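You operate a simulated robot arm through the tools that you are given. There is no shell and no other tool.

You run a simulated two-armed robot. Do the job below in one go: nothing can be reset, and whatever is moved stays where it is left.

## Task
Close up the air cooler: fan off, pump off, louvres ahead, rack up.
Fine: the drain stays shut.

It is judged by the outcome, as a careful person would: the job done as asked, and still so three seconds after it is handed in. It fails if anything else is knocked over, pushed out of place, dropped, spilled or broken.

## Robot
Two 7-joint arms with fingered hands on one trunk that stands fixed in place. Base frame: the origin is at the foot of the trunk, x ahead of it, y to its left, z up. Readings come in cm, degrees, newtons and seconds.
The left shoulder is at [4, 14.7, 105.5], the right one opposite. With the tool pointing down near the work surface each hand reaches from about 10 to 62 cm from the base axis, measured 20 degrees to its own side. Payload 4 kg a hand.
The tool frame of a hand sits at the grasp point between the pads (the TCP): z along the fingers, y along the line on which they close. The tips reach 2.6 cm beyond it. Largest opening 14.8 cm; the body of the gripper starts 7.3 cm behind the TCP. The gripper is a hand of 3 fingers: y runs from the thumb to the fingers, the wrist lies at [0, 0, -22.4] in the tool frame, and closing takes about 1.5 s.
Orientation is that of the tool frame in the base frame, as a unit quaternion [x, y, z, w]. With the fingers straight down and closing along the base's y, the tool's x points along the base's -x, its y along +y and its z along -z.

## Interface
- The arms move only by the tool drive_tool. It takes "left_series", "right_series" or both (then of equal length, played together; a hand with none holds still); each is a list of rows, each a list of 6 numbers: the turn, a rotation vector about the base's x, y, z in units of 4 degrees (1.0 is 4 degrees), then the shift along the base's x, y, z in units of 30 mm (1.0 is 30 mm). In form: [[wx, wy, wz, dx, dy, dz], ...]. A call has 1 to 20 rows; each row shifts and turns the commanded pose from where the row before left it. "left_hand" and "right_hand" are, for a hand that has rows, the opening, from 0 (shut) to 1 (fully open), set as the call begins (left out, the last holds). A call with a number of a shift or a turn outside -1 to 1 is refused whole. Each row takes 0.2 s and may step no farther than 5 cm and 8.6 degrees from the row before; otherwise, or with a gripper value out of range, the whole call is refused. Where a pose cannot be reached the arm comes as near as it can. A force on the tool above 40 N (or 10 N above the force at the start of the call, whichever is more), or a blocked arm, ends the call early, and 0.2 s more pass. The fingers move at their own pace (about 10.8 cm/s each) and stop on an object; they squeeze with about 33 N. The grip force told is the motor's: it shows also when the fingers shut on nothing. Time passes only in rows, and 0.2 s behind the last, so rows that do not move let the fingers close. The reply holds the time, the measured pose of the TCP, the force on the tool along the base axes, the opening and the grip force, in the units named above and with some noise, with the torque about the TCP (base axes, N m) and any sound that the robot's microphone picked up.
- Cameras (640 x 400 px; columns grow to the right, rows downward): "scene" is now at [9.41, 5.23, 129.08]; the picture's right is [0.64, -0.77, -0.00], its down [-0.41, -0.34, -0.85] and it looks along [0.65, 0.54, -0.53] (base axes); focal length 249 px, centre (320, 200). "left" rides on the left gripper at [-6.8, -3.9, -9] in its tool frame; the picture's right is [0.50, -0.87, 0.00], its down [0.66, 0.38, -0.65] and it looks along [0.57, 0.33, 0.76] (tool axes); focal length 222 px, centre (320, 200). "right" rides on the right gripper at [6.8, -3.9, -9] in its tool frame; the picture's right is [0.50, 0.87, 0.00], its down [-0.66, 0.38, -0.65] and it looks along [-0.57, 0.33, 0.76] (tool axes); focal length 222 px, centre (320, 200). There is no depth. A picture from a camera that has moved, and an enlarged one, comes with that camera's place and axes in the base frame and with its lens. The place of the scene camera against the robot may be out by one fixed shift of up to 1.2 cm in any direction.
- snapshot(camera): a new picture of that camera. The clock stands still meanwhile.
- slide_trunk(by): slides the trunk up (or, below 0, down) by that many cm; the arms and the scene camera ride with it, the base frame stays. It gives what a move gives, with no picture.
- finger_targets(finger1, finger2, thumb_bend, hand): sets how far each is bent, from 0 (flat) to 100 (curled in); at 30 the hand is open as for a grip, at 70 the pads meet at the TCP. One left out holds its place. A second passes; each finger stops where it meets its share of the squeeze, and holds until it gets a number again. A gripper value or a shape takes the hand back. It gives what a move gives, with no picture; readings hold the bend of each and the force on the fingers (four entries, about 0 where the hand has none), thumb and palm.
- grasp_type(shape, hand): the hand has 3 fingers and takes this shape, open, in about a second: jaw (thumb against the fingers, like two jaws); tri (thumb and two fingers); tip (a fingertip pinch); poke (one finger out to press); point (the index stretched); flat (the hand flat); cup (the hand cupped); fist (a fist). The gripper value then closes the fingers along that shape, each until it touches; the sizes above hold for jaw. It gives what a move gives, with no picture.
- aim_head(pan, tilt): turns the head with the scene camera to pan (to the left, within 86 degrees either way) and tilt (down, from -29 to 69), counted from straight ahead of the robot. It gives what a move gives.
- enlarge(camera, box): a new picture of the part [left, top, right, bottom] of that camera's present view, enlarged. The clock stands still meanwhile.
- job_done(): hands the job in; it is judged then, once.

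Places have to be worked out from the pictures, the camera data and where the tool is seen. Open the grippers and draw the arms clear of the work before you hand the job in, unless the task says otherwise.

The tools are called after "Emit:" by a JSON object that holds its "fn" and its "kwargs". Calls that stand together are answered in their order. drive_tool: Moves the arms, as the interface text tells. Its arguments: {"type":"object","properties":{"left_series":{"type":"array","items":{"type":"array","items":{"type":"number"}}},"left_hand":{"type":"number"},"right_series":{"type":"array","items":{"type":"array","items":{"type":"number"}}},"right_hand":{"type":"number"}},"required":[]} The other tools are called the same way: slide_trunk (by) slides the trunk up or down; grasp_type (shape, hand) gives the hand a shape; finger_targets (finger1, finger2, thumb_bend, hand) moves the fingers one by one; aim_head (pan, tilt) turns the head that bears the scene camera; snapshot (camera) takes a picture; enlarge (camera, box) takes an enlarged picture of a part of a camera's view; job_done () hands the job in.

At the start:

```text
time: 0.0
left_tool_pos: [37.44, 38.73, 112.31]
left_tool_rot: [0.0, 1.0, 0.0, 0.0]
left_contact_force: [0.2, 0.4, 0.1]
left_ft_torque: [0.03, 0.02, 0.0]
left_opening: 14.79
left_gripper_force: 0.1
left_shape: jaw
left_bend: [30.0, 30.0, 30.0]
left_finger forces: [0.0, 0.1, 0.0, 0.0, 0.0, 0.0]
right_tool_pos: [37.58, 6.8, 115.08]
right_tool_rot: [0.0, 1.0, 0.0, -0.001]
right_contact_force: [-0.9, 0.1, 0.4]
right_ft_torque: [0.05, 0.01, -0.01]
right_opening: 14.79
right_gripper_force: 0.0
right_shape: jaw
right_bend: [30.0, 30.0, 30.0]
right_finger forces: [0.0, 0.0, 0.0, 0.0, 0.1, 0.0]
trunk travel left (down, up): [-22.5, 28.1]
head pan, tilt: [39.9, 31.9]
```

scene: 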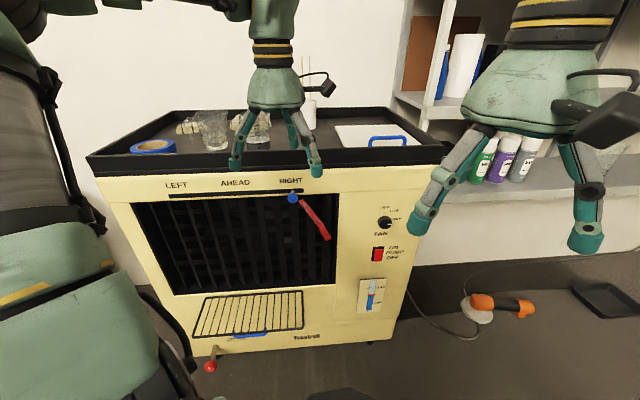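
right: 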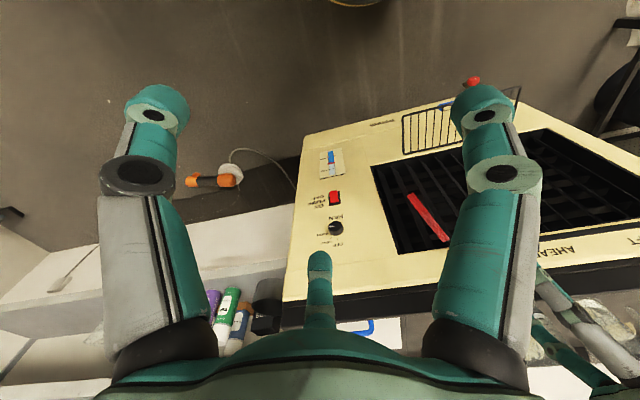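
left: 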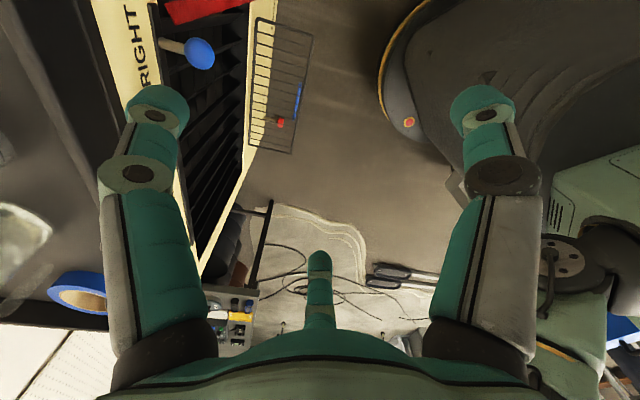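

The scene shows the cooler ahead-left: a louvre slider at RIGHT, a fan knob, a red pump switch, a level gauge, a folded-down rack, and a red drain lever. I enlarge parts to read the labels.

Emit:
{"fn": "enlarge", "kwargs": {"camera": "scene", "box": [340, 180, 440, 340]}}

Emit:
{"fn": "enlarge", "kwargs": {"camera": "scene", "box": [130, 160, 350, 300]}}

Emit:
{"fn": "enlarge", "kwargs": {"camera": "scene", "box": [170, 270, 350, 390]}}

```text
2.50 times, centred on (390, 260) of scene
camera zoom: at [9.41, 5.23, 129.08], right [0.64, -0.77, 0.0], down [-0.41, -0.34, -0.85], along [0.65, 0.54, -0.53], focal length 622 px, centre (145, 50)
```

zoom: 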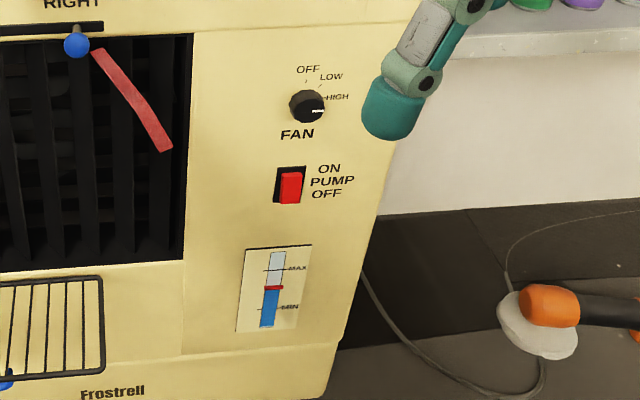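

```text
2.86 times, centred on (240, 230) of scene
camera zoom: at [9.41, 5.23, 129.08], right [0.64, -0.77, 0.0], down [-0.41, -0.34, -0.85], along [0.65, 0.54, -0.53], focal length 711 px, centre (549, 114)
```

zoom: 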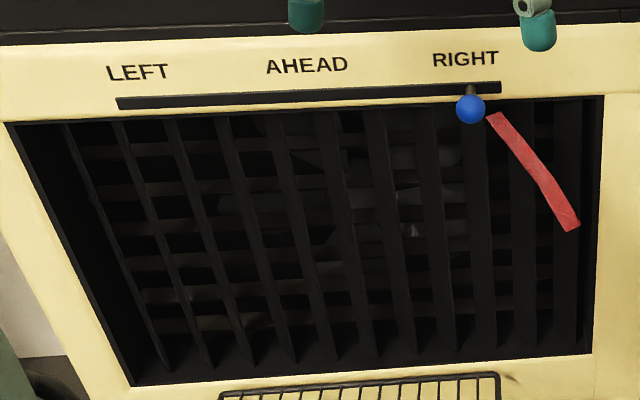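

```text
3.33 times, centred on (260, 330) of scene
camera zoom: at [9.41, 5.23, 129.08], right [0.64, -0.77, 0.0], down [-0.41, -0.34, -0.85], along [0.65, 0.54, -0.53], focal length 829 px, centre (520, -233)
```

zoom: 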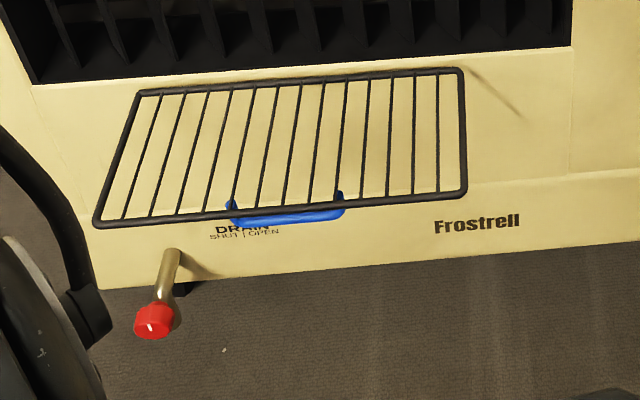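

The knob is at HIGH, pump looks ON, the louvre tab is at RIGHT, and the rack is folded out with the drain lever at SHUT. By triangulation the fan knob is near (65, 27, 86), the louvre tab near (47, 46, 96) and the rack handle near (30, 51, 51). I tilt the head down for a better view of the rack area.

Emit:
{"fn": "aim_head", "kwargs": {"pan": 45, "tilt": 50}}

Emit:
{"fn": "snapshot", "kwargs": {"camera": "scene"}}

Emit:
{"fn": "enlarge", "kwargs": {"camera": "left", "box": [140, 0, 340, 200]}}

Emit:
{"fn": "enlarge", "kwargs": {"camera": "right", "box": [270, 70, 470, 290]}}

```text
time: 0.8
left_tool_pos: [37.46, 38.64, 112.41]
left_tool_rot: [-0.001, 1.0, 0.0, -0.001]
left_contact_force: [0.6, -0.7, 0.3]
left_ft_torque: [-0.02, 0.01, 0.0]
left_opening: 14.79
left_gripper_force: 0.1
left_shape: jaw
left_bend: [30.0, 30.0, 30.0]
left_finger forces: [0.1, 0.0, 0.0, 0.0, 0.1, 0.1]
right_tool_pos: [37.56, 6.82, 115.09]
right_tool_rot: [0.0, 1.0, 0.0, -0.001]
right_contact_force: [-0.5, 0.0, -0.4]
right_ft_torque: [-0.01, -0.04, -0.02]
right_opening: 14.79
right_gripper_force: 0.1
right_shape: jaw
right_bend: [30.0, 30.0, 30.0]
right_finger forces: [0.1, 0.0, 0.1, 0.0, 0.0, 0.0]
trunk travel left (down, up): [-22.5, 28.1]
head pan, tilt: [45.0, 50.0]
```

```text
taken
camera scene: at [7.99, 4.93, 126.43], right [0.71, -0.71, 0.0], down [-0.54, -0.54, -0.64], along [0.45, 0.45, -0.77], focal length 249 px, centre (320, 200)
```

scene: 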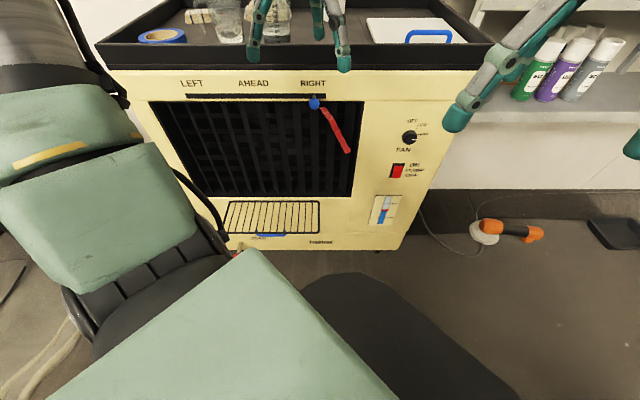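

```text
2.00 times, centred on (240, 100) of left
camera zoom: at [44.28, 34.81, 121.5], right [-0.5, -0.87, 0.0], down [-0.65, 0.38, 0.65], along [-0.57, 0.33, -0.76], focal length 444 px, centre (480, 400)
```

zoom: 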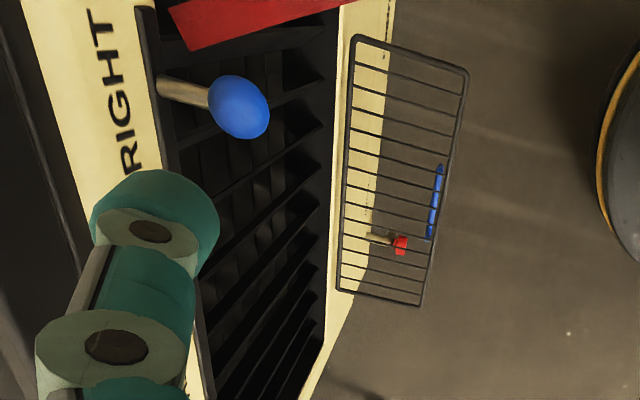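

```text
1.82 times, centred on (370, 180) of right
camera zoom: at [30.86, 2.86, 124.11], right [-0.5, 0.87, 0.0], down [0.66, 0.38, 0.65], along [0.57, 0.33, -0.76], focal length 404 px, centre (229, 236)
```

zoom: 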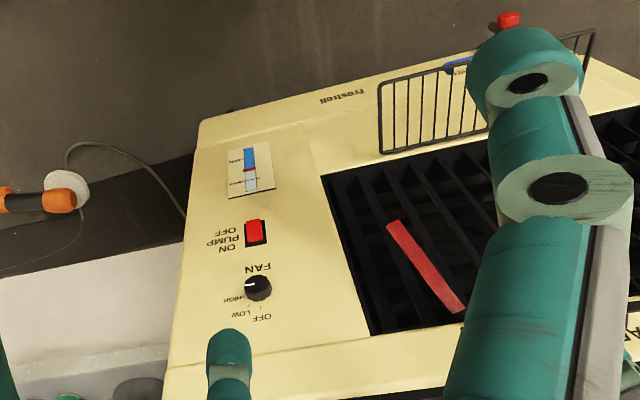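

Top/bottom edges of the cooler give a face heading of about 43° (normal into face f≈(0.73,0.68,0), right-along-face a≈(0.68,-0.73,0)). I first turn the left hand 43° about the vertical and draw it slightly back from the face, before pitching it to point at the cooler.

Emit:
{"fn": "drive_tool", "kwargs": {"left_series": [[0, 0, 0.98, -0.1, -0.1, -0.1], [0, 0, 0.98, -0.1, -0.1, -0.1], [0, 0, 0.98, -0.1, -0.1, -0.1], [0, 0, 0.98, -0.1, -0.1, -0.1], [0, 0, 0.98, -0.1, -0.1, -0.1], [0, 0, 0.98, -0.1, -0.1, -0.1], [0, 0, 0.98, 0, 0, -0.1], [0, 0, 0.98, 0, 0, -0.1], [0, 0, 0.98, 0, 0, -0.1], [0, 0, 0.98, 0, 0, -0.1], [0, 0, 0.98, 0, 0, -0.1]], "left_hand": 0.6}}

Emit:
{"fn": "drive_tool", "kwargs": {"left_series": [[0.91, -0.97, 0, 0, 0, -0.1], [0.91, -0.97, 0, 0, 0, -0.1], [0.91, -0.97, 0, 0, 0, -0.1], [0.91, -0.97, 0, 0, 0, -0.1], [0.91, -0.97, 0, 0, 0, -0.1], [0.91, -0.97, 0, 0, 0, -0.1], [0.91, -0.97, 0, 0, 0, -0.1], [0.91, -0.97, 0, 0, 0, -0.1], [0.91, -0.97, 0, 0, 0, -0.1], [0.91, -0.97, 0, 0, 0, -0.1], [0.91, -0.97, 0, 0, 0, -0.1], [0.91, -0.97, 0, 0, 0, -0.1], [0.91, -0.97, 0, 0, 0, -0.1], [0.91, -0.97, 0, 0, 0, -0.1], [0.91, -0.97, 0, 0, 0, -0.1], [0.91, -0.97, 0, 0, 0, -0.1], [0.84, -0.9, 0, 0, 0, 0]]}}

Emit:
{"fn": "snapshot", "kwargs": {"camera": "left"}}

Emit:
{"fn": "snapshot", "kwargs": {"camera": "scene"}}

```text
time: 3.2
left_tool_pos: [35.58, 37.07, 109.12]
left_tool_rot: [-0.369, 0.93, 0.001, 0.0]
left_contact_force: [-0.4, 0.4, -0.1]
left_ft_torque: [0.01, -0.02, 0.0]
left_opening: 8.94
left_gripper_force: 0.0
left_shape: jaw
left_bend: [32.0, 32.0, 70.0]
left_finger forces: [0.0, 0.0, 0.0, 0.0, 0.0, 0.0]
right_tool_pos: [37.52, 6.76, 115.06]
right_tool_rot: [-0.001, 1.0, 0.0, -0.001]
right_contact_force: [0.4, 0.3, 0.0]
right_ft_torque: [0.02, 0.0, 0.05]
right_opening: 14.79
right_gripper_force: 0.1
right_shape: jaw
right_bend: [30.0, 30.0, 30.0]
right_finger forces: [0.0, 0.0, 0.0, 0.1, 0.0, 0.0]
trunk travel left (down, up): [-22.5, 28.1]
head pan, tilt: [45.0, 50.0]
```

```text
time: 6.8
left_tool_pos: [44.83, 38.13, 110.76]
left_tool_rot: [-0.289, 0.729, 0.229, 0.577]
left_contact_force: [-0.4, -0.2, -0.4]
left_ft_torque: [0.0, -0.03, 0.01]
left_opening: 8.94
left_gripper_force: 0.0
left_shape: jaw
left_bend: [32.0, 32.0, 70.0]
left_finger forces: [0.1, 0.0, 0.1, 0.0, 0.0, 0.1]
left hand out of reach, approached as far as the arm can: row 9, 10, 11, 12, 13, 14, 15, 16, 17
right_tool_pos: [37.54, 6.63, 114.91]
right_tool_rot: [0.0, 1.0, -0.001, -0.001]
right_contact_force: [0.9, 0.9, -0.2]
right_ft_torque: [0.0, 0.02, 0.02]
right_opening: 14.77
right_gripper_force: 0.2
right_shape: jaw
right_bend: [30.0, 30.0, 30.0]
right_finger forces: [0.0, 0.1, 0.0, 0.0, 0.0, 0.1]
trunk travel left (down, up): [-22.5, 28.1]
head pan, tilt: [45.0, 50.0]
```

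```text
taken
camera left: at [42.31, 30.18, 119.37], right [0.51, -0.71, -0.49], down [-0.83, -0.26, -0.49], along [0.22, 0.65, -0.72], focal length 222 px, centre (320, 200)
```

left: 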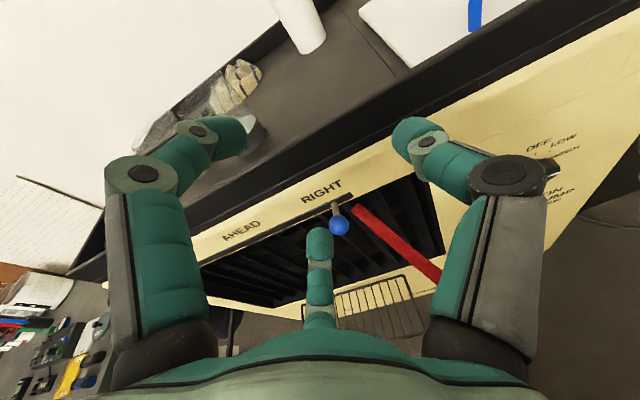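

```text
taken
camera scene: at [8.01, 4.93, 126.43], right [0.71, -0.71, 0.0], down [-0.54, -0.54, -0.64], along [0.45, 0.45, -0.77], focal length 249 px, centre (320, 200)
```

scene: 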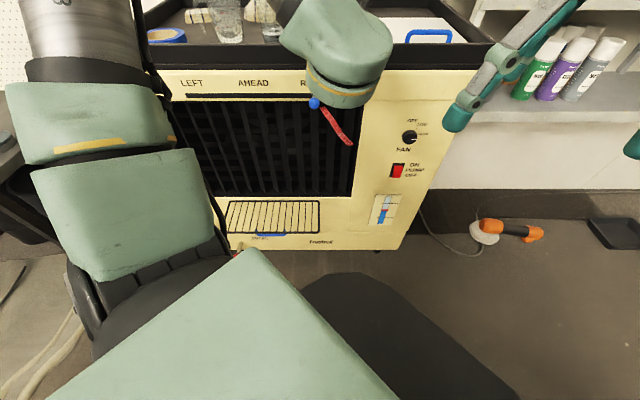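

The left wrist is too close to its shoulder for this pose. Raising the trunk gives more room, so I slide up 14 cm and re-check how the pose behaves.

Emit:
{"fn": "slide_trunk", "kwargs": {"by": 14}}

Emit:
{"fn": "drive_tool", "kwargs": {"left_series": [[0, 0, 0, 0.1, 0.1, 0], [0, 0, 0, 0.1, 0.1, 0]]}}

```text
time: 8.5
left_tool_pos: [44.78, 37.91, 124.5]
left_tool_rot: [-0.288, 0.729, 0.229, 0.577]
left_contact_force: [0.6, 0.6, -0.3]
left_ft_torque: [0.0, -0.03, 0.01]
left_opening: 8.92
left_gripper_force: 0.1
left_shape: jaw
left_bend: [32.0, 32.0, 70.0]
left_finger forces: [0.0, 0.0, 0.0, 0.0, 0.0, 0.1]
right_tool_pos: [37.63, 6.68, 128.93]
right_tool_rot: [-0.001, 1.0, 0.0, -0.001]
right_contact_force: [-0.5, 0.2, -1.0]
right_ft_torque: [0.01, 0.0, 0.03]
right_opening: 14.79
right_gripper_force: 0.1
right_shape: jaw
right_bend: [30.0, 30.0, 30.0]
right_finger forces: [0.1, 0.0, 0.0, 0.0, 0.0, 0.1]
trunk travel left (down, up): [-36.5, 14.1]
head pan, tilt: [45.0, 50.0]
```

```text
time: 9.1
left_tool_pos: [45.47, 38.66, 124.57]
left_tool_rot: [-0.289, 0.729, 0.229, 0.576]
left_contact_force: [-0.4, 1.0, -0.6]
left_ft_torque: [-0.01, 0.0, 0.02]
left_opening: 8.96
left_gripper_force: 0.1
left_shape: jaw
left_bend: [32.0, 32.0, 70.0]
left_finger forces: [0.0, 0.1, 0.0, 0.0, 0.1, 0.0]
right_tool_pos: [37.48, 6.74, 128.9]
right_tool_rot: [0.0, 1.0, 0.0, 0.0]
right_contact_force: [-0.5, 0.1, 0.5]
right_ft_torque: [0.0, 0.03, -0.01]
right_opening: 14.76
right_gripper_force: 0.1
right_shape: jaw
right_bend: [30.0, 30.0, 30.0]
right_finger forces: [0.0, 0.0, 0.0, 0.0, 0.1, 0.0]
trunk travel left (down, up): [-36.5, 14.1]
head pan, tilt: [45.0, 50.0]
```

The commanded pose follows the measured one, good. Now I finish the pitch to horizontal and lower the hand to a standoff about 9 cm before the blue tab at z≈95.5.

Emit:
{"fn": "drive_tool", "kwargs": {"left_series": [[0.68, -0.73, 0, -0.53, 0.1, -0.5], [0.68, -0.73, 0, -0.53, 0.1, -0.5], [0.68, -0.73, 0, -0.53, 0.1, -0.5], [0.23, -0.24, 0, 0, 0.1, -1], [0, 0, 0, 0, 0.1, -1], [0, 0, 0, 0, 0, -1], [0, 0, 0, 0, 0, -1], [0, 0, 0, 0, 0, -1], [0, 0, 0, 0, 0, -1], [0, 0, 0, 0, 0, -1], [0, 0, 0, 0, 0, -0.7]]}}

Emit:
{"fn": "snapshot", "kwargs": {"camera": "left"}}

Emit:
{"fn": "snapshot", "kwargs": {"camera": "scene"}}

```text
time: 11.5
left_tool_pos: [43.01, 39.48, 131.13]
left_tool_rot: [-0.274, 0.693, 0.246, 0.62]
left_contact_force: [0.1, -0.6, -0.5]
left_ft_torque: [0.02, 0.01, -0.01]
left_opening: 8.92
left_gripper_force: 0.0
left_shape: jaw
left_bend: [32.0, 32.0, 70.0]
left_finger forces: [0.1, 0.0, 0.0, 0.0, 0.0, 0.0]
left hand out of reach, approached as far as the arm can: row 1, 2, 3, 4, 5, 6, 7, 8, 9, 10, 11
right_tool_pos: [37.73, 6.72, 128.87]
right_tool_rot: [0.001, 1.0, 0.0, -0.001]
right_contact_force: [0.0, -0.4, 0.3]
right_ft_torque: [0.01, 0.04, -0.01]
right_opening: 14.8
right_gripper_force: 0.0
right_shape: jaw
right_bend: [30.0, 30.0, 30.0]
right_finger forces: [0.1, 0.0, 0.0, 0.1, 0.0, 0.0]
trunk travel left (down, up): [-36.5, 14.1]
head pan, tilt: [45.0, 50.0]
```

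```text
taken
camera left: at [39.8, 30.94, 138.92], right [0.55, -0.67, -0.5], down [-0.79, -0.22, -0.58], along [0.28, 0.71, -0.65], focal length 222 px, centre (320, 200)
```

left: 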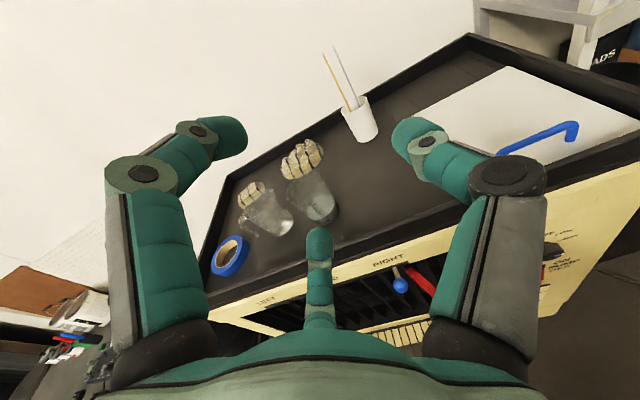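

```text
taken
camera scene: at [7.99, 4.93, 140.31], right [0.71, -0.71, 0.0], down [-0.54, -0.54, -0.64], along [0.45, 0.45, -0.77], focal length 249 px, centre (320, 200)
```

scene: 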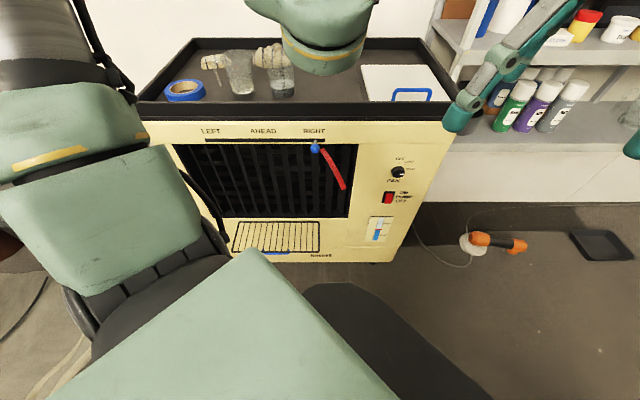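

The nearly-horizontal pose is at the edge of the left arm's range. I'll use a 45° down-forward tool instead: lower the trunk back and pitch back about 38°.

Emit:
{"fn": "slide_trunk", "kwargs": {"by": -14}}

Emit:
{"fn": "drive_tool", "kwargs": {"left_series": [[-0.9, 0.96, 0, 0, 0, 0], [-0.9, 0.96, 0, 0, 0, 0], [-0.9, 0.96, 0, 0, 0, 0], [-0.9, 0.96, 0, 0, 0, 0], [-0.9, 0.96, 0, 0, 0, 0], [-0.9, 0.96, 0, 0, 0, 0], [-0.9, 0.96, 0, 0, 0, 0]]}}

```text
time: 13.2
left_tool_pos: [43.12, 39.52, 117.3]
left_tool_rot: [-0.274, 0.692, 0.246, 0.621]
left_contact_force: [0.2, -0.3, 0.8]
left_ft_torque: [-0.01, -0.02, 0.01]
left_opening: 8.91
left_gripper_force: 0.1
left_shape: jaw
left_bend: [32.0, 32.0, 70.0]
left_finger forces: [0.1, 0.0, 0.1, 0.1, 0.1, 0.0]
right_tool_pos: [37.62, 6.79, 114.97]
right_tool_rot: [-0.001, 1.0, 0.001, -0.001]
right_contact_force: [-0.1, -0.4, 0.5]
right_ft_torque: [-0.04, -0.02, -0.03]
right_opening: 14.77
right_gripper_force: 0.0
right_shape: jaw
right_bend: [30.0, 30.0, 30.0]
right_finger forces: [0.0, 0.0, 0.1, 0.0, 0.0, 0.0]
trunk travel left (down, up): [-22.5, 28.1]
head pan, tilt: [45.0, 50.0]
```

```text
time: 14.8
left_tool_pos: [43.07, 39.51, 117.2]
left_tool_rot: [-0.337, 0.854, 0.147, 0.369]
left_contact_force: [-0.2, 0.6, 1.2]
left_ft_torque: [-0.01, 0.0, 0.01]
left_opening: 8.95
left_gripper_force: 0.2
left_shape: jaw
left_bend: [32.0, 32.0, 70.0]
left_finger forces: [0.0, 0.0, 0.0, 0.0, 0.0, 0.0]
right_tool_pos: [37.57, 6.74, 115.03]
right_tool_rot: [0.0, 1.0, 0.0, -0.001]
right_contact_force: [0.4, 0.3, -0.8]
right_ft_torque: [0.01, 0.0, 0.0]
right_opening: 14.78
right_gripper_force: 0.0
right_shape: jaw
right_bend: [30.0, 30.0, 30.0]
right_finger forces: [0.0, 0.0, 0.1, 0.1, 0.0, 0.0]
trunk travel left (down, up): [-22.5, 28.1]
head pan, tilt: [45.0, 50.0]
```

That works: pitch 47°, pose held exactly. Now I descend to a standoff above-front of the blue tab and look.

Emit:
{"fn": "drive_tool", "kwargs": {"left_series": [[0, 0, 0, -0.1, 0, -0.8], [0, 0, 0, -0.1, 0.1, -0.8], [0, 0, 0, 0, 0.1, -0.8], [0, 0, 0, 0, 0.1, -0.8], [0, 0, 0, 0, 0.1, -0.8], [0, 0, 0, 0, 0.1, -0.8]]}}

Emit:
{"fn": "snapshot", "kwargs": {"camera": "left"}}

Emit:
{"fn": "snapshot", "kwargs": {"camera": "scene"}}

Emit:
{"fn": "snapshot", "kwargs": {"camera": "right"}}

```text
time: 16.1
left_tool_pos: [42.52, 40.98, 102.87]
left_tool_rot: [-0.337, 0.854, 0.146, 0.37]
left_contact_force: [0.5, 0.1, -0.1]
left_ft_torque: [-0.02, 0.01, 0.01]
left_opening: 8.94
left_gripper_force: 0.0
left_shape: jaw
left_bend: [32.0, 32.0, 70.0]
left_finger forces: [0.0, 0.0, 0.0, 0.2, 0.0, 0.0]
right_tool_pos: [37.71, 6.72, 115.03]
right_tool_rot: [0.0, 1.0, -0.001, -0.001]
right_contact_force: [-0.1, 0.5, -0.2]
right_ft_torque: [0.04, -0.02, -0.03]
right_opening: 14.8
right_gripper_force: 0.0
right_shape: jaw
right_bend: [30.0, 30.0, 30.0]
right_finger forces: [0.1, 0.1, 0.0, 0.0, 0.0, 0.1]
trunk travel left (down, up): [-22.5, 28.1]
head pan, tilt: [45.0, 50.0]
```

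```text
taken
camera left: at [43.8, 36.69, 114.03], right [0.34, -0.87, -0.37], down [-0.93, -0.36, -0.03], along [-0.1, 0.35, -0.93], focal length 222 px, centre (320, 200)
```

left: 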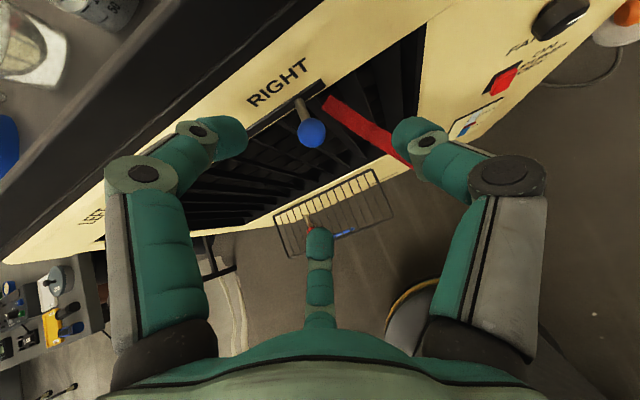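

```text
taken
camera scene: at [8.04, 4.97, 126.42], right [0.71, -0.71, 0.0], down [-0.54, -0.54, -0.64], along [0.45, 0.45, -0.77], focal length 249 px, centre (320, 200)
```

scene: 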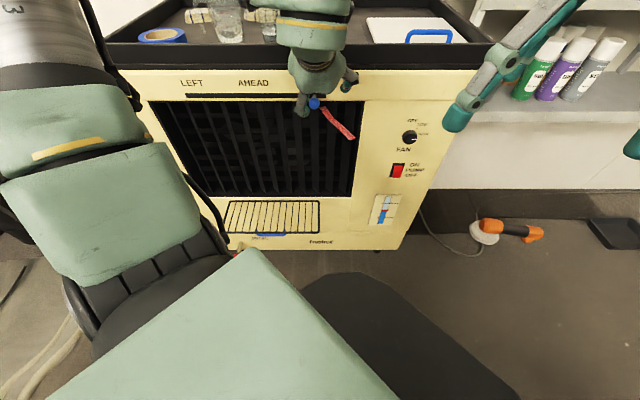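

```text
taken
camera right: at [30.91, 2.91, 124.1], right [-0.5, 0.87, 0.0], down [0.66, 0.38, 0.65], along [0.56, 0.33, -0.76], focal length 222 px, centre (320, 200)
```

right: 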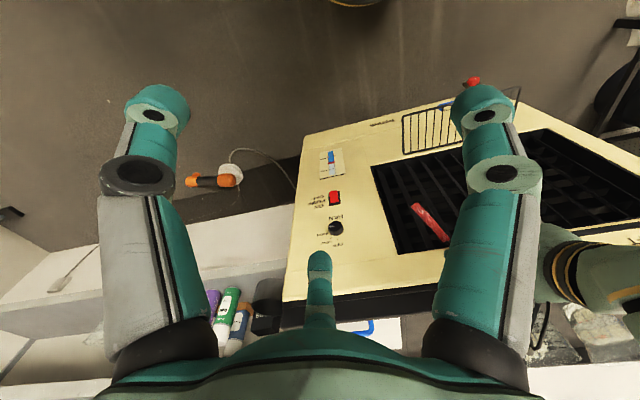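

The gripper has three digits at 120°, so gripping near the face needs care; I'll do the fan first with the right arm. I shift the left hand along the face out of the way and bring the right hand, yawed 43° and pitched toward the face, to a standoff in front of the fan knob.

Emit:
{"fn": "drive_tool", "kwargs": {"right_series": [[0, 0, 0.98, 0.22, 0.13, -0.3], [0, 0, 0.98, 0.22, 0.13, -0.3], [0, 0, 0.98, 0.22, 0.13, -0.3], [0, 0, 0.98, 0.22, 0.13, -0.3], [0, 0, 0.98, 0.22, 0.13, -0.3], [0, 0, 0.98, 0.22, 0.13, -0.3], [0, 0, 0.98, 0.22, 0.13, -0.3], [0, 0, 0.98, 0.22, 0.13, -0.3], [0, 0, 0.98, 0.22, 0.13, -0.3], [0, 0, 0.98, 0.22, 0.13, -0.3], [0, 0, 0.98, 0.22, 0.13, -0.3]], "left_series": [[0, 0, 0, -0.2, 0.2, 0.1], [0, 0, 0, -0.2, 0.2, 0.1], [0, 0, 0, -0.2, 0.2, 0.1], [0, 0, 0, -0.2, 0.2, 0.1], [0, 0, 0, -0.2, 0.2, 0.1], [0, 0, 0, -0.2, 0.2, 0.1], [0, 0, 0, -0.2, 0.2, 0.1], [0, 0, 0, -0.2, 0.2, 0.1], [0, 0, 0, -0.2, 0.2, 0.1], [0, 0, 0, -0.2, 0.2, 0.1], [0, 0, 0, -0.2, 0.2, 0.1]]}}

Emit:
{"fn": "drive_tool", "kwargs": {"right_series": [[0.91, -0.97, 0, 0.17, 0.12, -0.35], [0.91, -0.97, 0, 0.17, 0.12, -0.35], [0.91, -0.97, 0, 0.17, 0.12, -0.35], [0.91, -0.97, 0, 0.17, 0.12, -0.35], [0.91, -0.97, 0, 0.17, 0.12, -0.35], [0.91, -0.97, 0, 0.17, 0.12, -0.35], [0.91, -0.97, 0, 0.17, 0.12, -0.35], [0.91, -0.97, 0, 0.17, 0.12, -0.35], [0.91, -0.97, 0, 0.17, 0.12, -0.35], [0.91, -0.97, 0, 0.17, 0.12, -0.35], [0.91, -0.97, 0, 0.17, 0.12, -0.35], [0.91, -0.97, 0, 0.17, 0.12, -0.35], [0.91, -0.97, 0, 0.17, 0.12, -0.35], [0.91, -0.97, 0, 0.17, 0.12, -0.35], [0.91, -0.97, 0, 0.17, 0.12, -0.35], [0.91, -0.97, 0, 0.17, 0.12, -0.35], [0.84, -0.9, 0, 0.17, 0.12, -0.35]]}}

Emit:
{"fn": "snapshot", "kwargs": {"camera": "right"}}

Emit:
{"fn": "snapshot", "kwargs": {"camera": "scene"}}

```text
time: 18.6
left_tool_pos: [35.78, 47.66, 106.19]
left_tool_rot: [-0.336, 0.853, 0.146, 0.37]
left_contact_force: [-0.8, -1.1, 0.5]
left_ft_torque: [-0.01, -0.02, -0.04]
left_opening: 8.94
left_gripper_force: 0.0
left_shape: jaw
left_bend: [32.0, 32.0, 70.0]
left_finger forces: [0.0, 0.1, 0.0, 0.1, 0.0, 0.0]
right_tool_pos: [44.84, 11.13, 105.23]
right_tool_rot: [-0.367, 0.93, 0.0, -0.001]
right_contact_force: [-0.1, 0.7, -0.3]
right_ft_torque: [-0.01, -0.02, 0.02]
right_opening: 14.8
right_gripper_force: 0.0
right_shape: jaw
right_bend: [30.0, 30.0, 30.0]
right_finger forces: [0.0, 0.0, 0.0, 0.1, 0.0, 0.1]
trunk travel left (down, up): [-22.5, 28.1]
head pan, tilt: [45.0, 50.0]
```

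```text
time: 22.1
left_tool_pos: [35.84, 47.46, 106.22]
left_tool_rot: [-0.338, 0.853, 0.147, 0.371]
left_contact_force: [0.8, 0.6, 0.8]
left_ft_torque: [-0.02, 0.02, 0.01]
left_opening: 8.93
left_gripper_force: 0.0
left_shape: jaw
left_bend: [32.0, 32.0, 70.0]
left_finger forces: [0.0, 0.0, 0.1, 0.0, 0.0, 0.1]
right_tool_pos: [56.91, 19.58, 100.63]
right_tool_rot: [-0.308, 0.767, 0.214, 0.521]
right_contact_force: [0.1, 0.5, 0.3]
right_ft_torque: [-0.03, -0.03, 0.01]
right_opening: 14.8
right_gripper_force: 0.2
right_shape: jaw
right_bend: [30.0, 30.0, 30.0]
right_finger forces: [0.1, 0.0, 0.0, 0.0, 0.0, 0.0]
right hand out of reach, approached as far as the arm can: row 11, 12, 13, 14, 15, 16, 17
trunk travel left (down, up): [-22.5, 28.1]
head pan, tilt: [45.0, 50.0]
```

```text
taken
camera right: at [51.77, 9.19, 97.75], right [-0.74, 0.5, -0.46], down [-0.52, 0.01, 0.85], along [0.43, 0.87, 0.25], focal length 222 px, centre (320, 200)
```

right: 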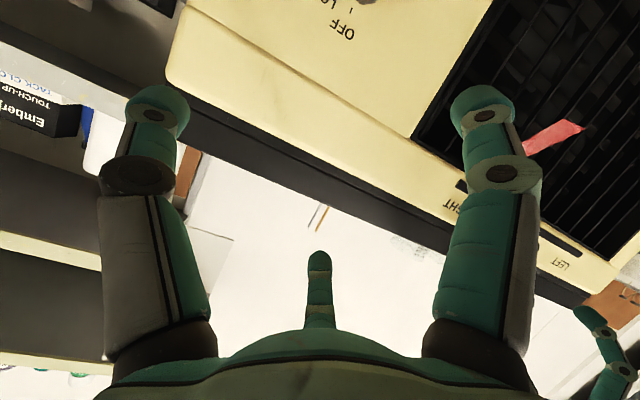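

```text
taken
camera scene: at [7.99, 4.94, 126.43], right [0.71, -0.71, 0.0], down [-0.54, -0.54, -0.64], along [0.45, 0.45, -0.77], focal length 249 px, centre (320, 200)
```

scene: 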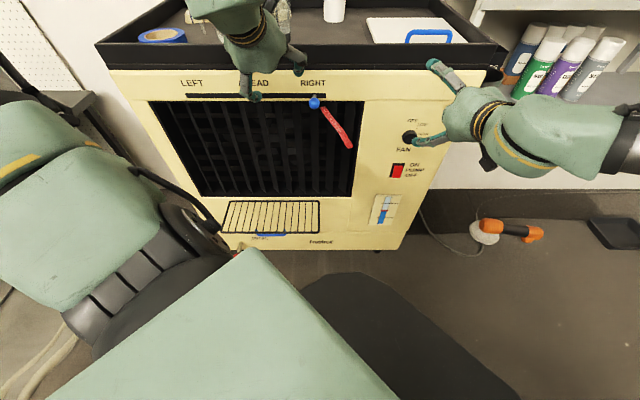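

The right wrist can't pitch past about 68° at this height; lowering the trunk brings the same comfortable relative pose to knob height. Both hands are well clear of the face (≥7 cm), so I slide the trunk down 19 cm.

Emit:
{"fn": "slide_trunk", "kwargs": {"by": -19}}

Emit:
{"fn": "snapshot", "kwargs": {"camera": "right"}}

Emit:
{"fn": "aim_head", "kwargs": {"pan": 35, "tilt": 25}}

Emit:
{"fn": "snapshot", "kwargs": {"camera": "scene"}}

```text
time: 24.2
left_tool_pos: [35.68, 47.54, 87.18]
left_tool_rot: [-0.337, 0.853, 0.147, 0.37]
left_contact_force: [0.4, 0.0, 0.6]
left_ft_torque: [-0.01, -0.02, 0.0]
left_opening: 8.93
left_gripper_force: 0.1
left_shape: jaw
left_bend: [32.0, 32.0, 70.0]
left_finger forces: [0.0, 0.1, 0.1, 0.0, 0.1, 0.0]
right_tool_pos: [56.81, 19.46, 81.58]
right_tool_rot: [-0.31, 0.767, 0.215, 0.52]
right_contact_force: [-0.9, 0.4, -0.3]
right_ft_torque: [-0.01, 0.04, -0.02]
right_opening: 14.79
right_gripper_force: 0.0
right_shape: jaw
right_bend: [30.0, 30.0, 30.0]
right_finger forces: [0.0, 0.1, 0.0, 0.0, 0.1, 0.1]
trunk travel left (down, up): [-3.5, 47.1]
head pan, tilt: [45.0, 50.0]
```

```text
taken
camera right: at [51.75, 9.15, 78.65], right [-0.74, 0.5, -0.46], down [-0.52, 0.01, 0.85], along [0.43, 0.87, 0.25], focal length 222 px, centre (320, 200)
```

right: 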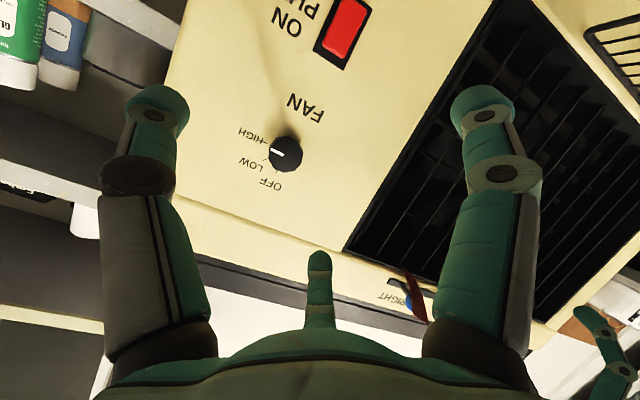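

```text
time: 25.1
left_tool_pos: [35.83, 47.52, 87.1]
left_tool_rot: [-0.338, 0.853, 0.147, 0.369]
left_contact_force: [0.7, 0.1, 1.3]
left_ft_torque: [0.0, -0.04, -0.01]
left_opening: 8.96
left_gripper_force: 0.0
left_shape: jaw
left_bend: [32.0, 32.0, 70.0]
left_finger forces: [0.0, 0.1, 0.0, 0.0, 0.0, 0.0]
right_tool_pos: [56.87, 19.43, 81.65]
right_tool_rot: [-0.309, 0.767, 0.214, 0.52]
right_contact_force: [-0.1, 0.7, -0.9]
right_ft_torque: [-0.02, -0.01, 0.0]
right_opening: 14.78
right_gripper_force: 0.1
right_shape: jaw
right_bend: [30.0, 30.0, 30.0]
right_finger forces: [0.0, 0.0, 0.0, 0.1, 0.0, 0.0]
trunk travel left (down, up): [-3.5, 47.1]
head pan, tilt: [35.0, 25.0]
```

```text
taken
camera scene: at [10.08, 4.77, 111.05], right [0.57, -0.82, 0.0], down [-0.35, -0.24, -0.91], along [0.74, 0.52, -0.42], focal length 249 px, centre (320, 200)
```

scene: 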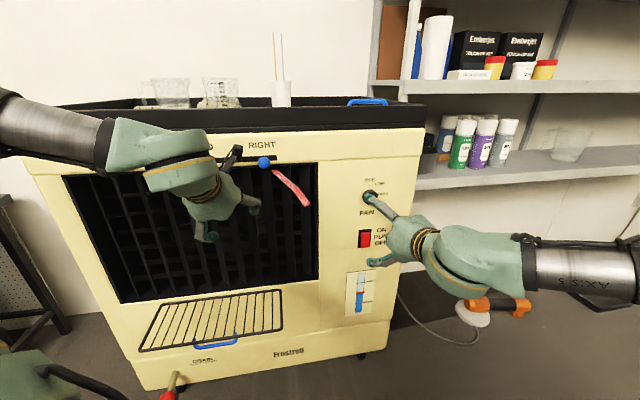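

The right camera shows the knob pointer at HIGH, with OFF about 90° further. I zoom in for the angles.

Emit:
{"fn": "enlarge", "kwargs": {"camera": "right", "box": [205, 90, 365, 210]}}

Emit:
{"fn": "enlarge", "kwargs": {"camera": "scene", "box": [320, 160, 440, 320]}}

Emit:
{"fn": "enlarge", "kwargs": {"camera": "scene", "box": [120, 270, 320, 400]}}

```text
3.33 times, centred on (285, 150) of right
camera zoom: at [51.75, 9.15, 78.63], right [-0.74, 0.5, -0.46], down [-0.52, 0.01, 0.85], along [0.43, 0.87, 0.25], focal length 740 px, centre (437, 367)
```

zoom: 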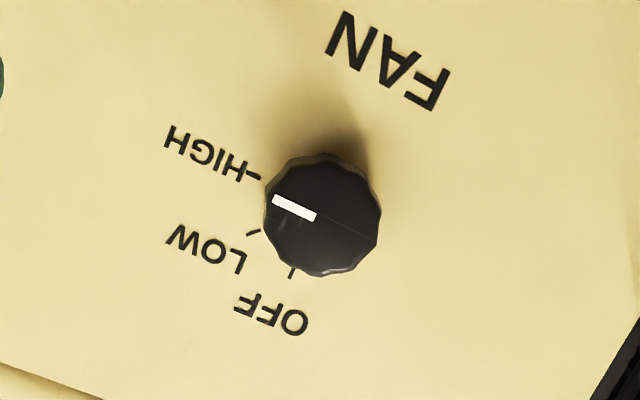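

```text
2.50 times, centred on (380, 240) of scene
camera zoom: at [10.08, 4.77, 111.05], right [0.57, -0.82, 0.0], down [-0.35, -0.24, -0.91], along [0.74, 0.52, -0.42], focal length 622 px, centre (170, 100)
```

zoom: 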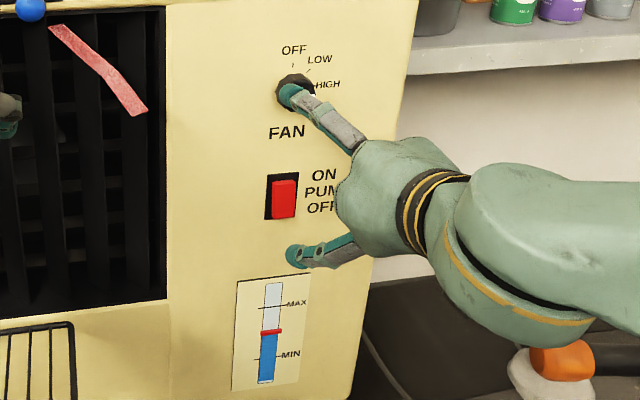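

```text
3.08 times, centred on (220, 335) of scene
camera zoom: at [10.08, 4.77, 111.05], right [0.57, -0.82, 0.0], down [-0.35, -0.24, -0.91], along [0.74, 0.52, -0.42], focal length 765 px, centre (628, -215)
```

zoom: 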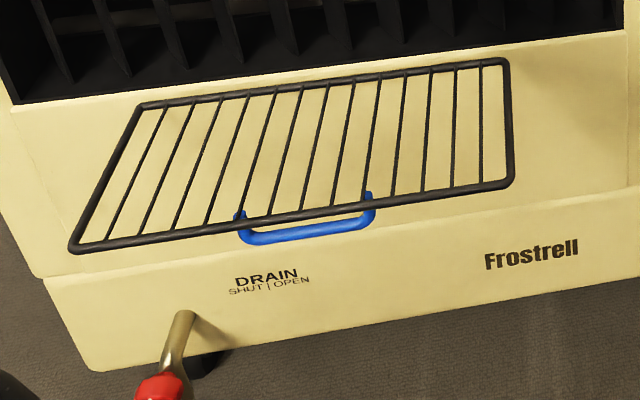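

The pointer is exactly at HIGH (3 o'clock), LOW ≈45°, OFF at 12 o'clock, so 90° counter-clockwise is needed. I test whether the right hand can pitch further to horizontal in this region, in small steps.

Emit:
{"fn": "drive_tool", "kwargs": {"right_series": [[0.68, -0.73, 0, 0, 0, 0.1], [0.68, -0.73, 0, 0, 0, 0.1], [0.68, -0.73, 0, 0, 0, 0]], "right_hand": 0.5}}

```text
time: 25.9
left_tool_pos: [35.79, 47.56, 87.13]
left_tool_rot: [-0.338, 0.853, 0.147, 0.369]
left_contact_force: [0.6, 0.2, 0.6]
left_ft_torque: [0.02, -0.01, 0.0]
left_opening: 8.92
left_gripper_force: 0.0
left_shape: jaw
left_bend: [32.0, 32.0, 70.0]
left_finger forces: [0.0, 0.0, 0.0, 0.0, 0.1, 0.1]
right_tool_pos: [59.96, 20.53, 87.28]
right_tool_rot: [-0.298, 0.735, 0.233, 0.563]
right_contact_force: [0.0, 0.3, -0.4]
right_ft_torque: [-0.01, 0.01, 0.0]
right_opening: 7.44
right_gripper_force: 0.0
right_shape: jaw
right_bend: [36.0, 36.0, 70.0]
right_finger forces: [0.1, 0.0, 0.1, 0.0, 0.0, 0.0]
right hand out of reach, approached as far as the arm can: row 1, 2, 3
trunk travel left (down, up): [-3.5, 47.1]
head pan, tilt: [35.0, 25.0]
```

Pitch improved to 75° as it moved outward; the range opens up farther from the shoulder. I continue pitching while moving toward the knob, stopping about 5 cm short.

Emit:
{"fn": "drive_tool", "kwargs": {"right_series": [[0.34, -0.36, 0, 0.3, 0.3, -0.2], [0.34, -0.36, 0, 0.3, 0.3, -0.2], [0.34, -0.36, 0, 0.3, 0.3, -0.2], [0.34, -0.36, 0, 0.2, 0.2, -0.2]]}}

Emit:
{"fn": "snapshot", "kwargs": {"camera": "right"}}

Emit:
{"fn": "snapshot", "kwargs": {"camera": "scene"}}

```text
time: 26.9
left_tool_pos: [35.79, 47.64, 87.03]
left_tool_rot: [-0.337, 0.853, 0.147, 0.37]
left_contact_force: [-0.5, -0.7, 0.9]
left_ft_torque: [0.02, 0.01, 0.01]
left_opening: 8.93
left_gripper_force: 0.1
left_shape: jaw
left_bend: [32.0, 32.0, 70.0]
left_finger forces: [0.0, 0.0, 0.0, 0.1, 0.1, 0.1]
right_tool_pos: [66.75, 16.76, 84.57]
right_tool_rot: [-0.286, 0.696, 0.254, 0.608]
right_contact_force: [0.0, -0.9, 0.5]
right_ft_torque: [-0.01, -0.03, 0.0]
right_opening: 7.45
right_gripper_force: 0.1
right_shape: jaw
right_bend: [36.0, 36.0, 70.0]
right_finger forces: [0.0, 0.1, 0.0, 0.0, 0.1, 0.0]
right hand out of reach, approached as far as the arm can: row 1, 2, 3, 4
trunk travel left (down, up): [-3.5, 47.1]
head pan, tilt: [35.0, 25.0]
```

```text
taken
camera right: at [62.61, 7.16, 79.14], right [-0.66, 0.57, -0.49], down [-0.66, -0.13, 0.74], along [0.35, 0.81, 0.46], focal length 222 px, centre (320, 200)
```

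right: 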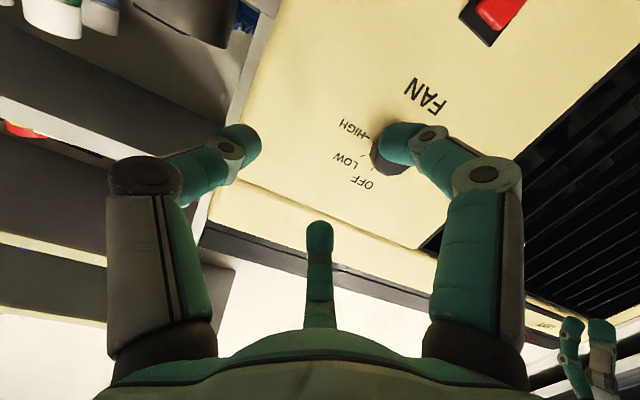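

```text
taken
camera scene: at [10.11, 4.74, 111.06], right [0.57, -0.82, 0.0], down [-0.35, -0.24, -0.91], along [0.74, 0.52, -0.42], focal length 249 px, centre (320, 200)
```

scene: 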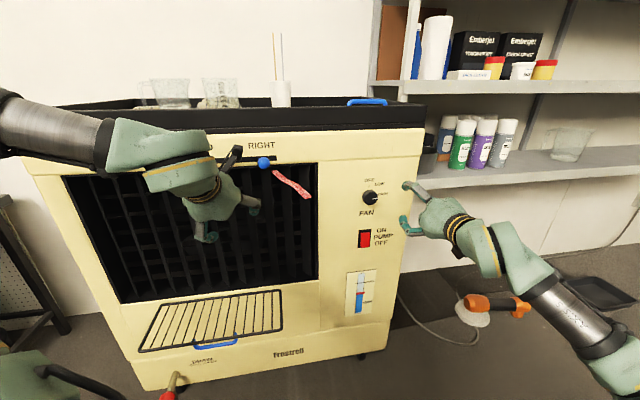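

The right hand drifts right along the face—this yaw isn't reachable further left. I test a less-left yaw (about 28°) while moving back toward the knob's line.

Emit:
{"fn": "drive_tool", "kwargs": {"right_series": [[0, 0, -1, -0.2, 0.3, 0], [0, 0, -1, -0.2, 0.3, 0], [0, 0, -1, -0.2, 0.4, 0], [0, 0, -1, -0.2, 0.4, 0]]}}

```text
time: 27.9
left_tool_pos: [35.81, 47.55, 87.07]
left_tool_rot: [-0.337, 0.853, 0.147, 0.369]
left_contact_force: [-0.2, -0.4, 1.0]
left_ft_torque: [0.0, 0.02, 0.01]
left_opening: 8.9
left_gripper_force: 0.1
left_shape: jaw
left_bend: [32.0, 32.0, 70.0]
left_finger forces: [0.0, 0.0, 0.0, 0.0, 0.1, 0.0]
right_tool_pos: [66.73, 16.82, 84.78]
right_tool_rot: [-0.286, 0.696, 0.253, 0.608]
right_contact_force: [0.3, -0.7, 0.7]
right_ft_torque: [0.03, 0.0, -0.03]
right_opening: 7.4
right_gripper_force: 0.0
right_shape: jaw
right_bend: [36.0, 36.0, 70.0]
right_finger forces: [0.0, 0.1, 0.0, 0.0, 0.0, 0.1]
right hand out of reach, approached as far as the arm can: row 1, 2, 3, 4
trunk travel left (down, up): [-3.5, 47.1]
head pan, tilt: [35.0, 25.0]
```

The right arm is at a limit here. I'll retract it to the right and use the left arm, whose shoulder is better placed for the knob.

Emit:
{"fn": "drive_tool", "kwargs": {"right_series": [[-0.9, 0.96, 0, -0.4, -0.3, 0.3], [-0.9, 0.96, 0, -0.4, -0.3, 0.3], [-0.9, 0.96, 0, -0.5, -0.4, 0.3], [-0.9, 0.96, 0, -0.5, -0.5, 0.3], [-0.9, 0.96, 0, -0.5, -0.5, 0.3], [-0.9, 0.96, 0, -0.5, -0.5, 0.3], [-0.9, 0.96, 0, -0.5, -0.5, 0.3], [-0.9, 0.96, 0, -0.5, -0.5, 0.3]]}}

```text
time: 29.7
left_tool_pos: [35.74, 47.56, 87.1]
left_tool_rot: [-0.337, 0.853, 0.147, 0.37]
left_contact_force: [-0.1, -0.1, -0.1]
left_ft_torque: [0.02, 0.02, -0.01]
left_opening: 8.93
left_gripper_force: 0.0
left_shape: jaw
left_bend: [32.0, 32.0, 70.0]
left_finger forces: [0.2, 0.1, 0.0, 0.0, 0.1, 0.0]
right_tool_pos: [55.35, 6.21, 92.21]
right_tool_rot: [-0.35, 0.871, 0.141, 0.315]
right_contact_force: [-0.8, -0.1, 0.3]
right_ft_torque: [0.02, -0.04, -0.01]
right_opening: 7.43
right_gripper_force: 0.1
right_shape: jaw
right_bend: [36.0, 36.0, 70.0]
right_finger forces: [0.0, 0.0, 0.1, 0.0, 0.0, 0.1]
trunk travel left (down, up): [-3.5, 47.1]
head pan, tilt: [35.0, 25.0]
```

Right hand recovered cleanly. I move it well out of the way to the right, tool roughly down.

Emit:
{"fn": "drive_tool", "kwargs": {"right_series": [[-0.7, 0.7, 0, -0.5, -0.7, 0.2], [-0.7, 0.7, 0, -0.5, -0.7, 0.2], [-0.7, 0.7, 0, -0.5, -0.7, 0.2], [-0.7, 0.7, 0, -0.5, -0.7, 0.2], [-0.7, 0.7, 0, -0.5, -0.7, 0.2], [-0.7, 0.7, 0, -0.5, -0.7, 0.2], [-0.7, 0.7, 0, -0.5, -0.7, 0.2], [-0.7, 0.7, 0, -0.5, -0.7, 0.2], [-0.7, 0.7, 0, -0.5, -0.7, 0.2], [-0.7, 0.7, 0, -0.5, -0.7, 0.2]]}}

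Emit:
{"fn": "drive_tool", "kwargs": {"left_series": [[0, 0, 0, -0.1, -0.3, 0.2], [0, 0, 0, 0.1, -0.6, 0.2], [0, 0, 0, 0.5, -0.7, 0.2], [0, 0, 0, 0.6, -0.7, 0.2], [0, 0, 0, 0.6, -0.7, 0], [0, 0, 0, 0.6, -0.7, 0], [0, 0, 0, 0.6, -0.7, 0], [0, 0, 0, 0.6, -0.7, 0], [0, 0, 0, 0.6, -0.7, 0], [0, 0, 0, 0.6, -0.7, 0], [0, 0, 0, 0.6, -0.7, 0], [0, 0, 0, 0.6, -0.7, 0]]}}

Emit:
{"fn": "snapshot", "kwargs": {"camera": "left"}}

Emit:
{"fn": "snapshot", "kwargs": {"camera": "scene"}}

```text
time: 31.9
left_tool_pos: [35.73, 47.59, 87.1]
left_tool_rot: [-0.337, 0.853, 0.147, 0.37]
left_contact_force: [-0.7, 0.2, -0.3]
left_ft_torque: [0.02, -0.02, -0.01]
left_opening: 8.95
left_gripper_force: 0.1
left_shape: jaw
left_bend: [32.0, 32.0, 70.0]
left_finger forces: [0.1, 0.0, 0.1, 0.1, 0.1, 0.0]
right_tool_pos: [40.09, -14.8, 97.83]
right_tool_rot: [-0.371, 0.929, 0.008, 0.004]
right_contact_force: [-0.7, 0.7, 0.2]
right_ft_torque: [0.0, -0.02, -0.02]
right_opening: 7.42
right_gripper_force: 0.1
right_shape: jaw
right_bend: [36.0, 36.0, 70.0]
right_finger forces: [0.0, 0.0, 0.0, 0.0, 0.1, 0.0]
trunk travel left (down, up): [-3.5, 47.1]
head pan, tilt: [35.0, 25.0]
```

```text
time: 34.5
left_tool_pos: [53.52, 24.38, 89.25]
left_tool_rot: [-0.339, 0.853, 0.147, 0.368]
left_contact_force: [0.8, -0.7, -0.3]
left_ft_torque: [-0.01, 0.0, 0.0]
left_opening: 8.92
left_gripper_force: 0.0
left_shape: jaw
left_bend: [32.0, 32.0, 70.0]
left_finger forces: [0.0, 0.0, 0.0, 0.0, 0.1, 0.0]
left hand out of reach, approached as far as the arm can: row 12
right_tool_pos: [40.36, -14.69, 97.82]
right_tool_rot: [-0.37, 0.929, 0.008, 0.002]
right_contact_force: [-0.3, -0.4, 0.6]
right_ft_torque: [-0.03, 0.02, -0.04]
right_opening: 7.42
right_gripper_force: 0.0
right_shape: jaw
right_bend: [36.0, 36.0, 70.0]
right_finger forces: [0.0, 0.0, 0.0, 0.1, 0.0, 0.0]
trunk travel left (down, up): [-3.5, 47.1]
head pan, tilt: [35.0, 25.0]
```

```text
taken
camera left: at [54.88, 20.07, 100.38], right [0.34, -0.87, -0.36], down [-0.93, -0.36, -0.03], along [-0.1, 0.35, -0.93], focal length 222 px, centre (320, 200)
```

left: 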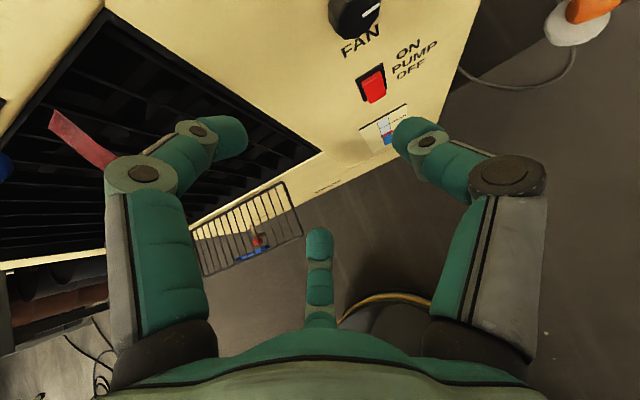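

```text
taken
camera scene: at [10.22, 4.79, 111.04], right [0.57, -0.82, 0.0], down [-0.35, -0.24, -0.91], along [0.74, 0.52, -0.42], focal length 249 px, centre (320, 200)
```

scene: 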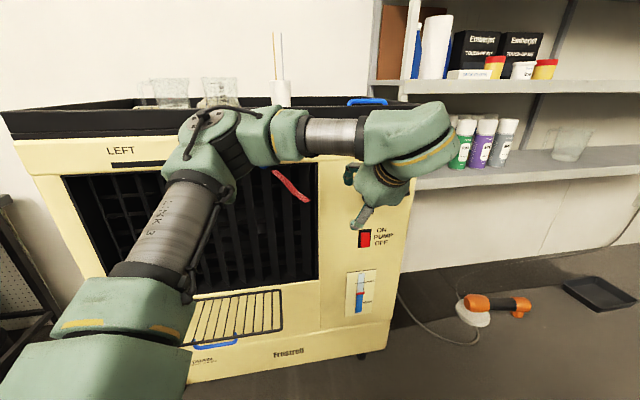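

The left arm reached (53.5, 24.4, 89), but with the forearm pointing right its wrist bend is near its limit. I reduce the yaw by 20° and then pitch up about the new lateral axis to see what is reachable.

Emit:
{"fn": "drive_tool", "kwargs": {"left_series": [[0, 0, -1, 0, 0, 0], [0, 0, -1, 0, 0, 0], [0, 0, -1, 0, 0, 0], [0, 0, -1, 0, 0, 0], [0, 0, -1, 0, 0, 0]]}}

Emit:
{"fn": "drive_tool", "kwargs": {"left_series": [[0.39, -0.92, 0, 0.1, 0, 0], [0.39, -0.92, 0, 0.1, 0, 0], [0.39, -0.92, 0, 0.1, 0, -0.1], [0.39, -0.92, 0, 0.1, 0, -0.1], [0.39, -0.92, 0, 0.1, 0, -0.1], [0.39, -0.92, 0, 0.1, 0, -0.1], [0.39, -0.92, 0, 0.1, 0, -0.1], [0.39, -0.92, 0, 0.1, 0, -0.1]]}}

```text
time: 35.7
left_tool_pos: [53.48, 24.11, 89.42]
left_tool_rot: [-0.184, 0.899, 0.08, 0.39]
left_contact_force: [0.2, -0.9, -0.3]
left_ft_torque: [-0.01, 0.02, 0.03]
left_opening: 8.92
left_gripper_force: 0.0
left_shape: jaw
left_bend: [32.0, 32.0, 70.0]
left_finger forces: [0.1, 0.0, 0.0, 0.0, 0.1, 0.0]
right_tool_pos: [40.23, -14.48, 97.84]
right_tool_rot: [-0.37, 0.929, 0.008, 0.004]
right_contact_force: [0.0, 0.3, 1.1]
right_ft_torque: [-0.01, -0.03, 0.0]
right_opening: 7.44
right_gripper_force: 0.1
right_shape: jaw
right_bend: [36.0, 36.0, 70.0]
right_finger forces: [0.1, 0.0, 0.0, 0.0, 0.0, 0.0]
trunk travel left (down, up): [-3.5, 47.1]
head pan, tilt: [35.0, 25.0]
```

```text
time: 37.5
left_tool_pos: [55.39, 26.61, 91.79]
left_tool_rot: [-0.158, 0.784, 0.118, 0.589]
left_contact_force: [0.2, 0.2, -0.2]
left_ft_torque: [0.0, 0.01, 0.03]
left_opening: 8.96
left_gripper_force: 0.1
left_shape: jaw
left_bend: [32.0, 32.0, 70.0]
left_finger forces: [0.1, 0.0, 0.0, 0.0, 0.0, 0.1]
left hand out of reach, approached as far as the arm can: row 6, 7, 8
right_tool_pos: [40.31, -14.63, 97.77]
right_tool_rot: [-0.371, 0.929, 0.008, 0.004]
right_contact_force: [-0.8, -0.3, 0.7]
right_ft_torque: [0.03, -0.01, 0.0]
right_opening: 7.41
right_gripper_force: 0.1
right_shape: jaw
right_bend: [36.0, 36.0, 70.0]
right_finger forces: [0.1, 0.1, 0.0, 0.1, 0.0, 0.1]
trunk travel left (down, up): [-3.5, 47.1]
head pan, tilt: [35.0, 25.0]
```

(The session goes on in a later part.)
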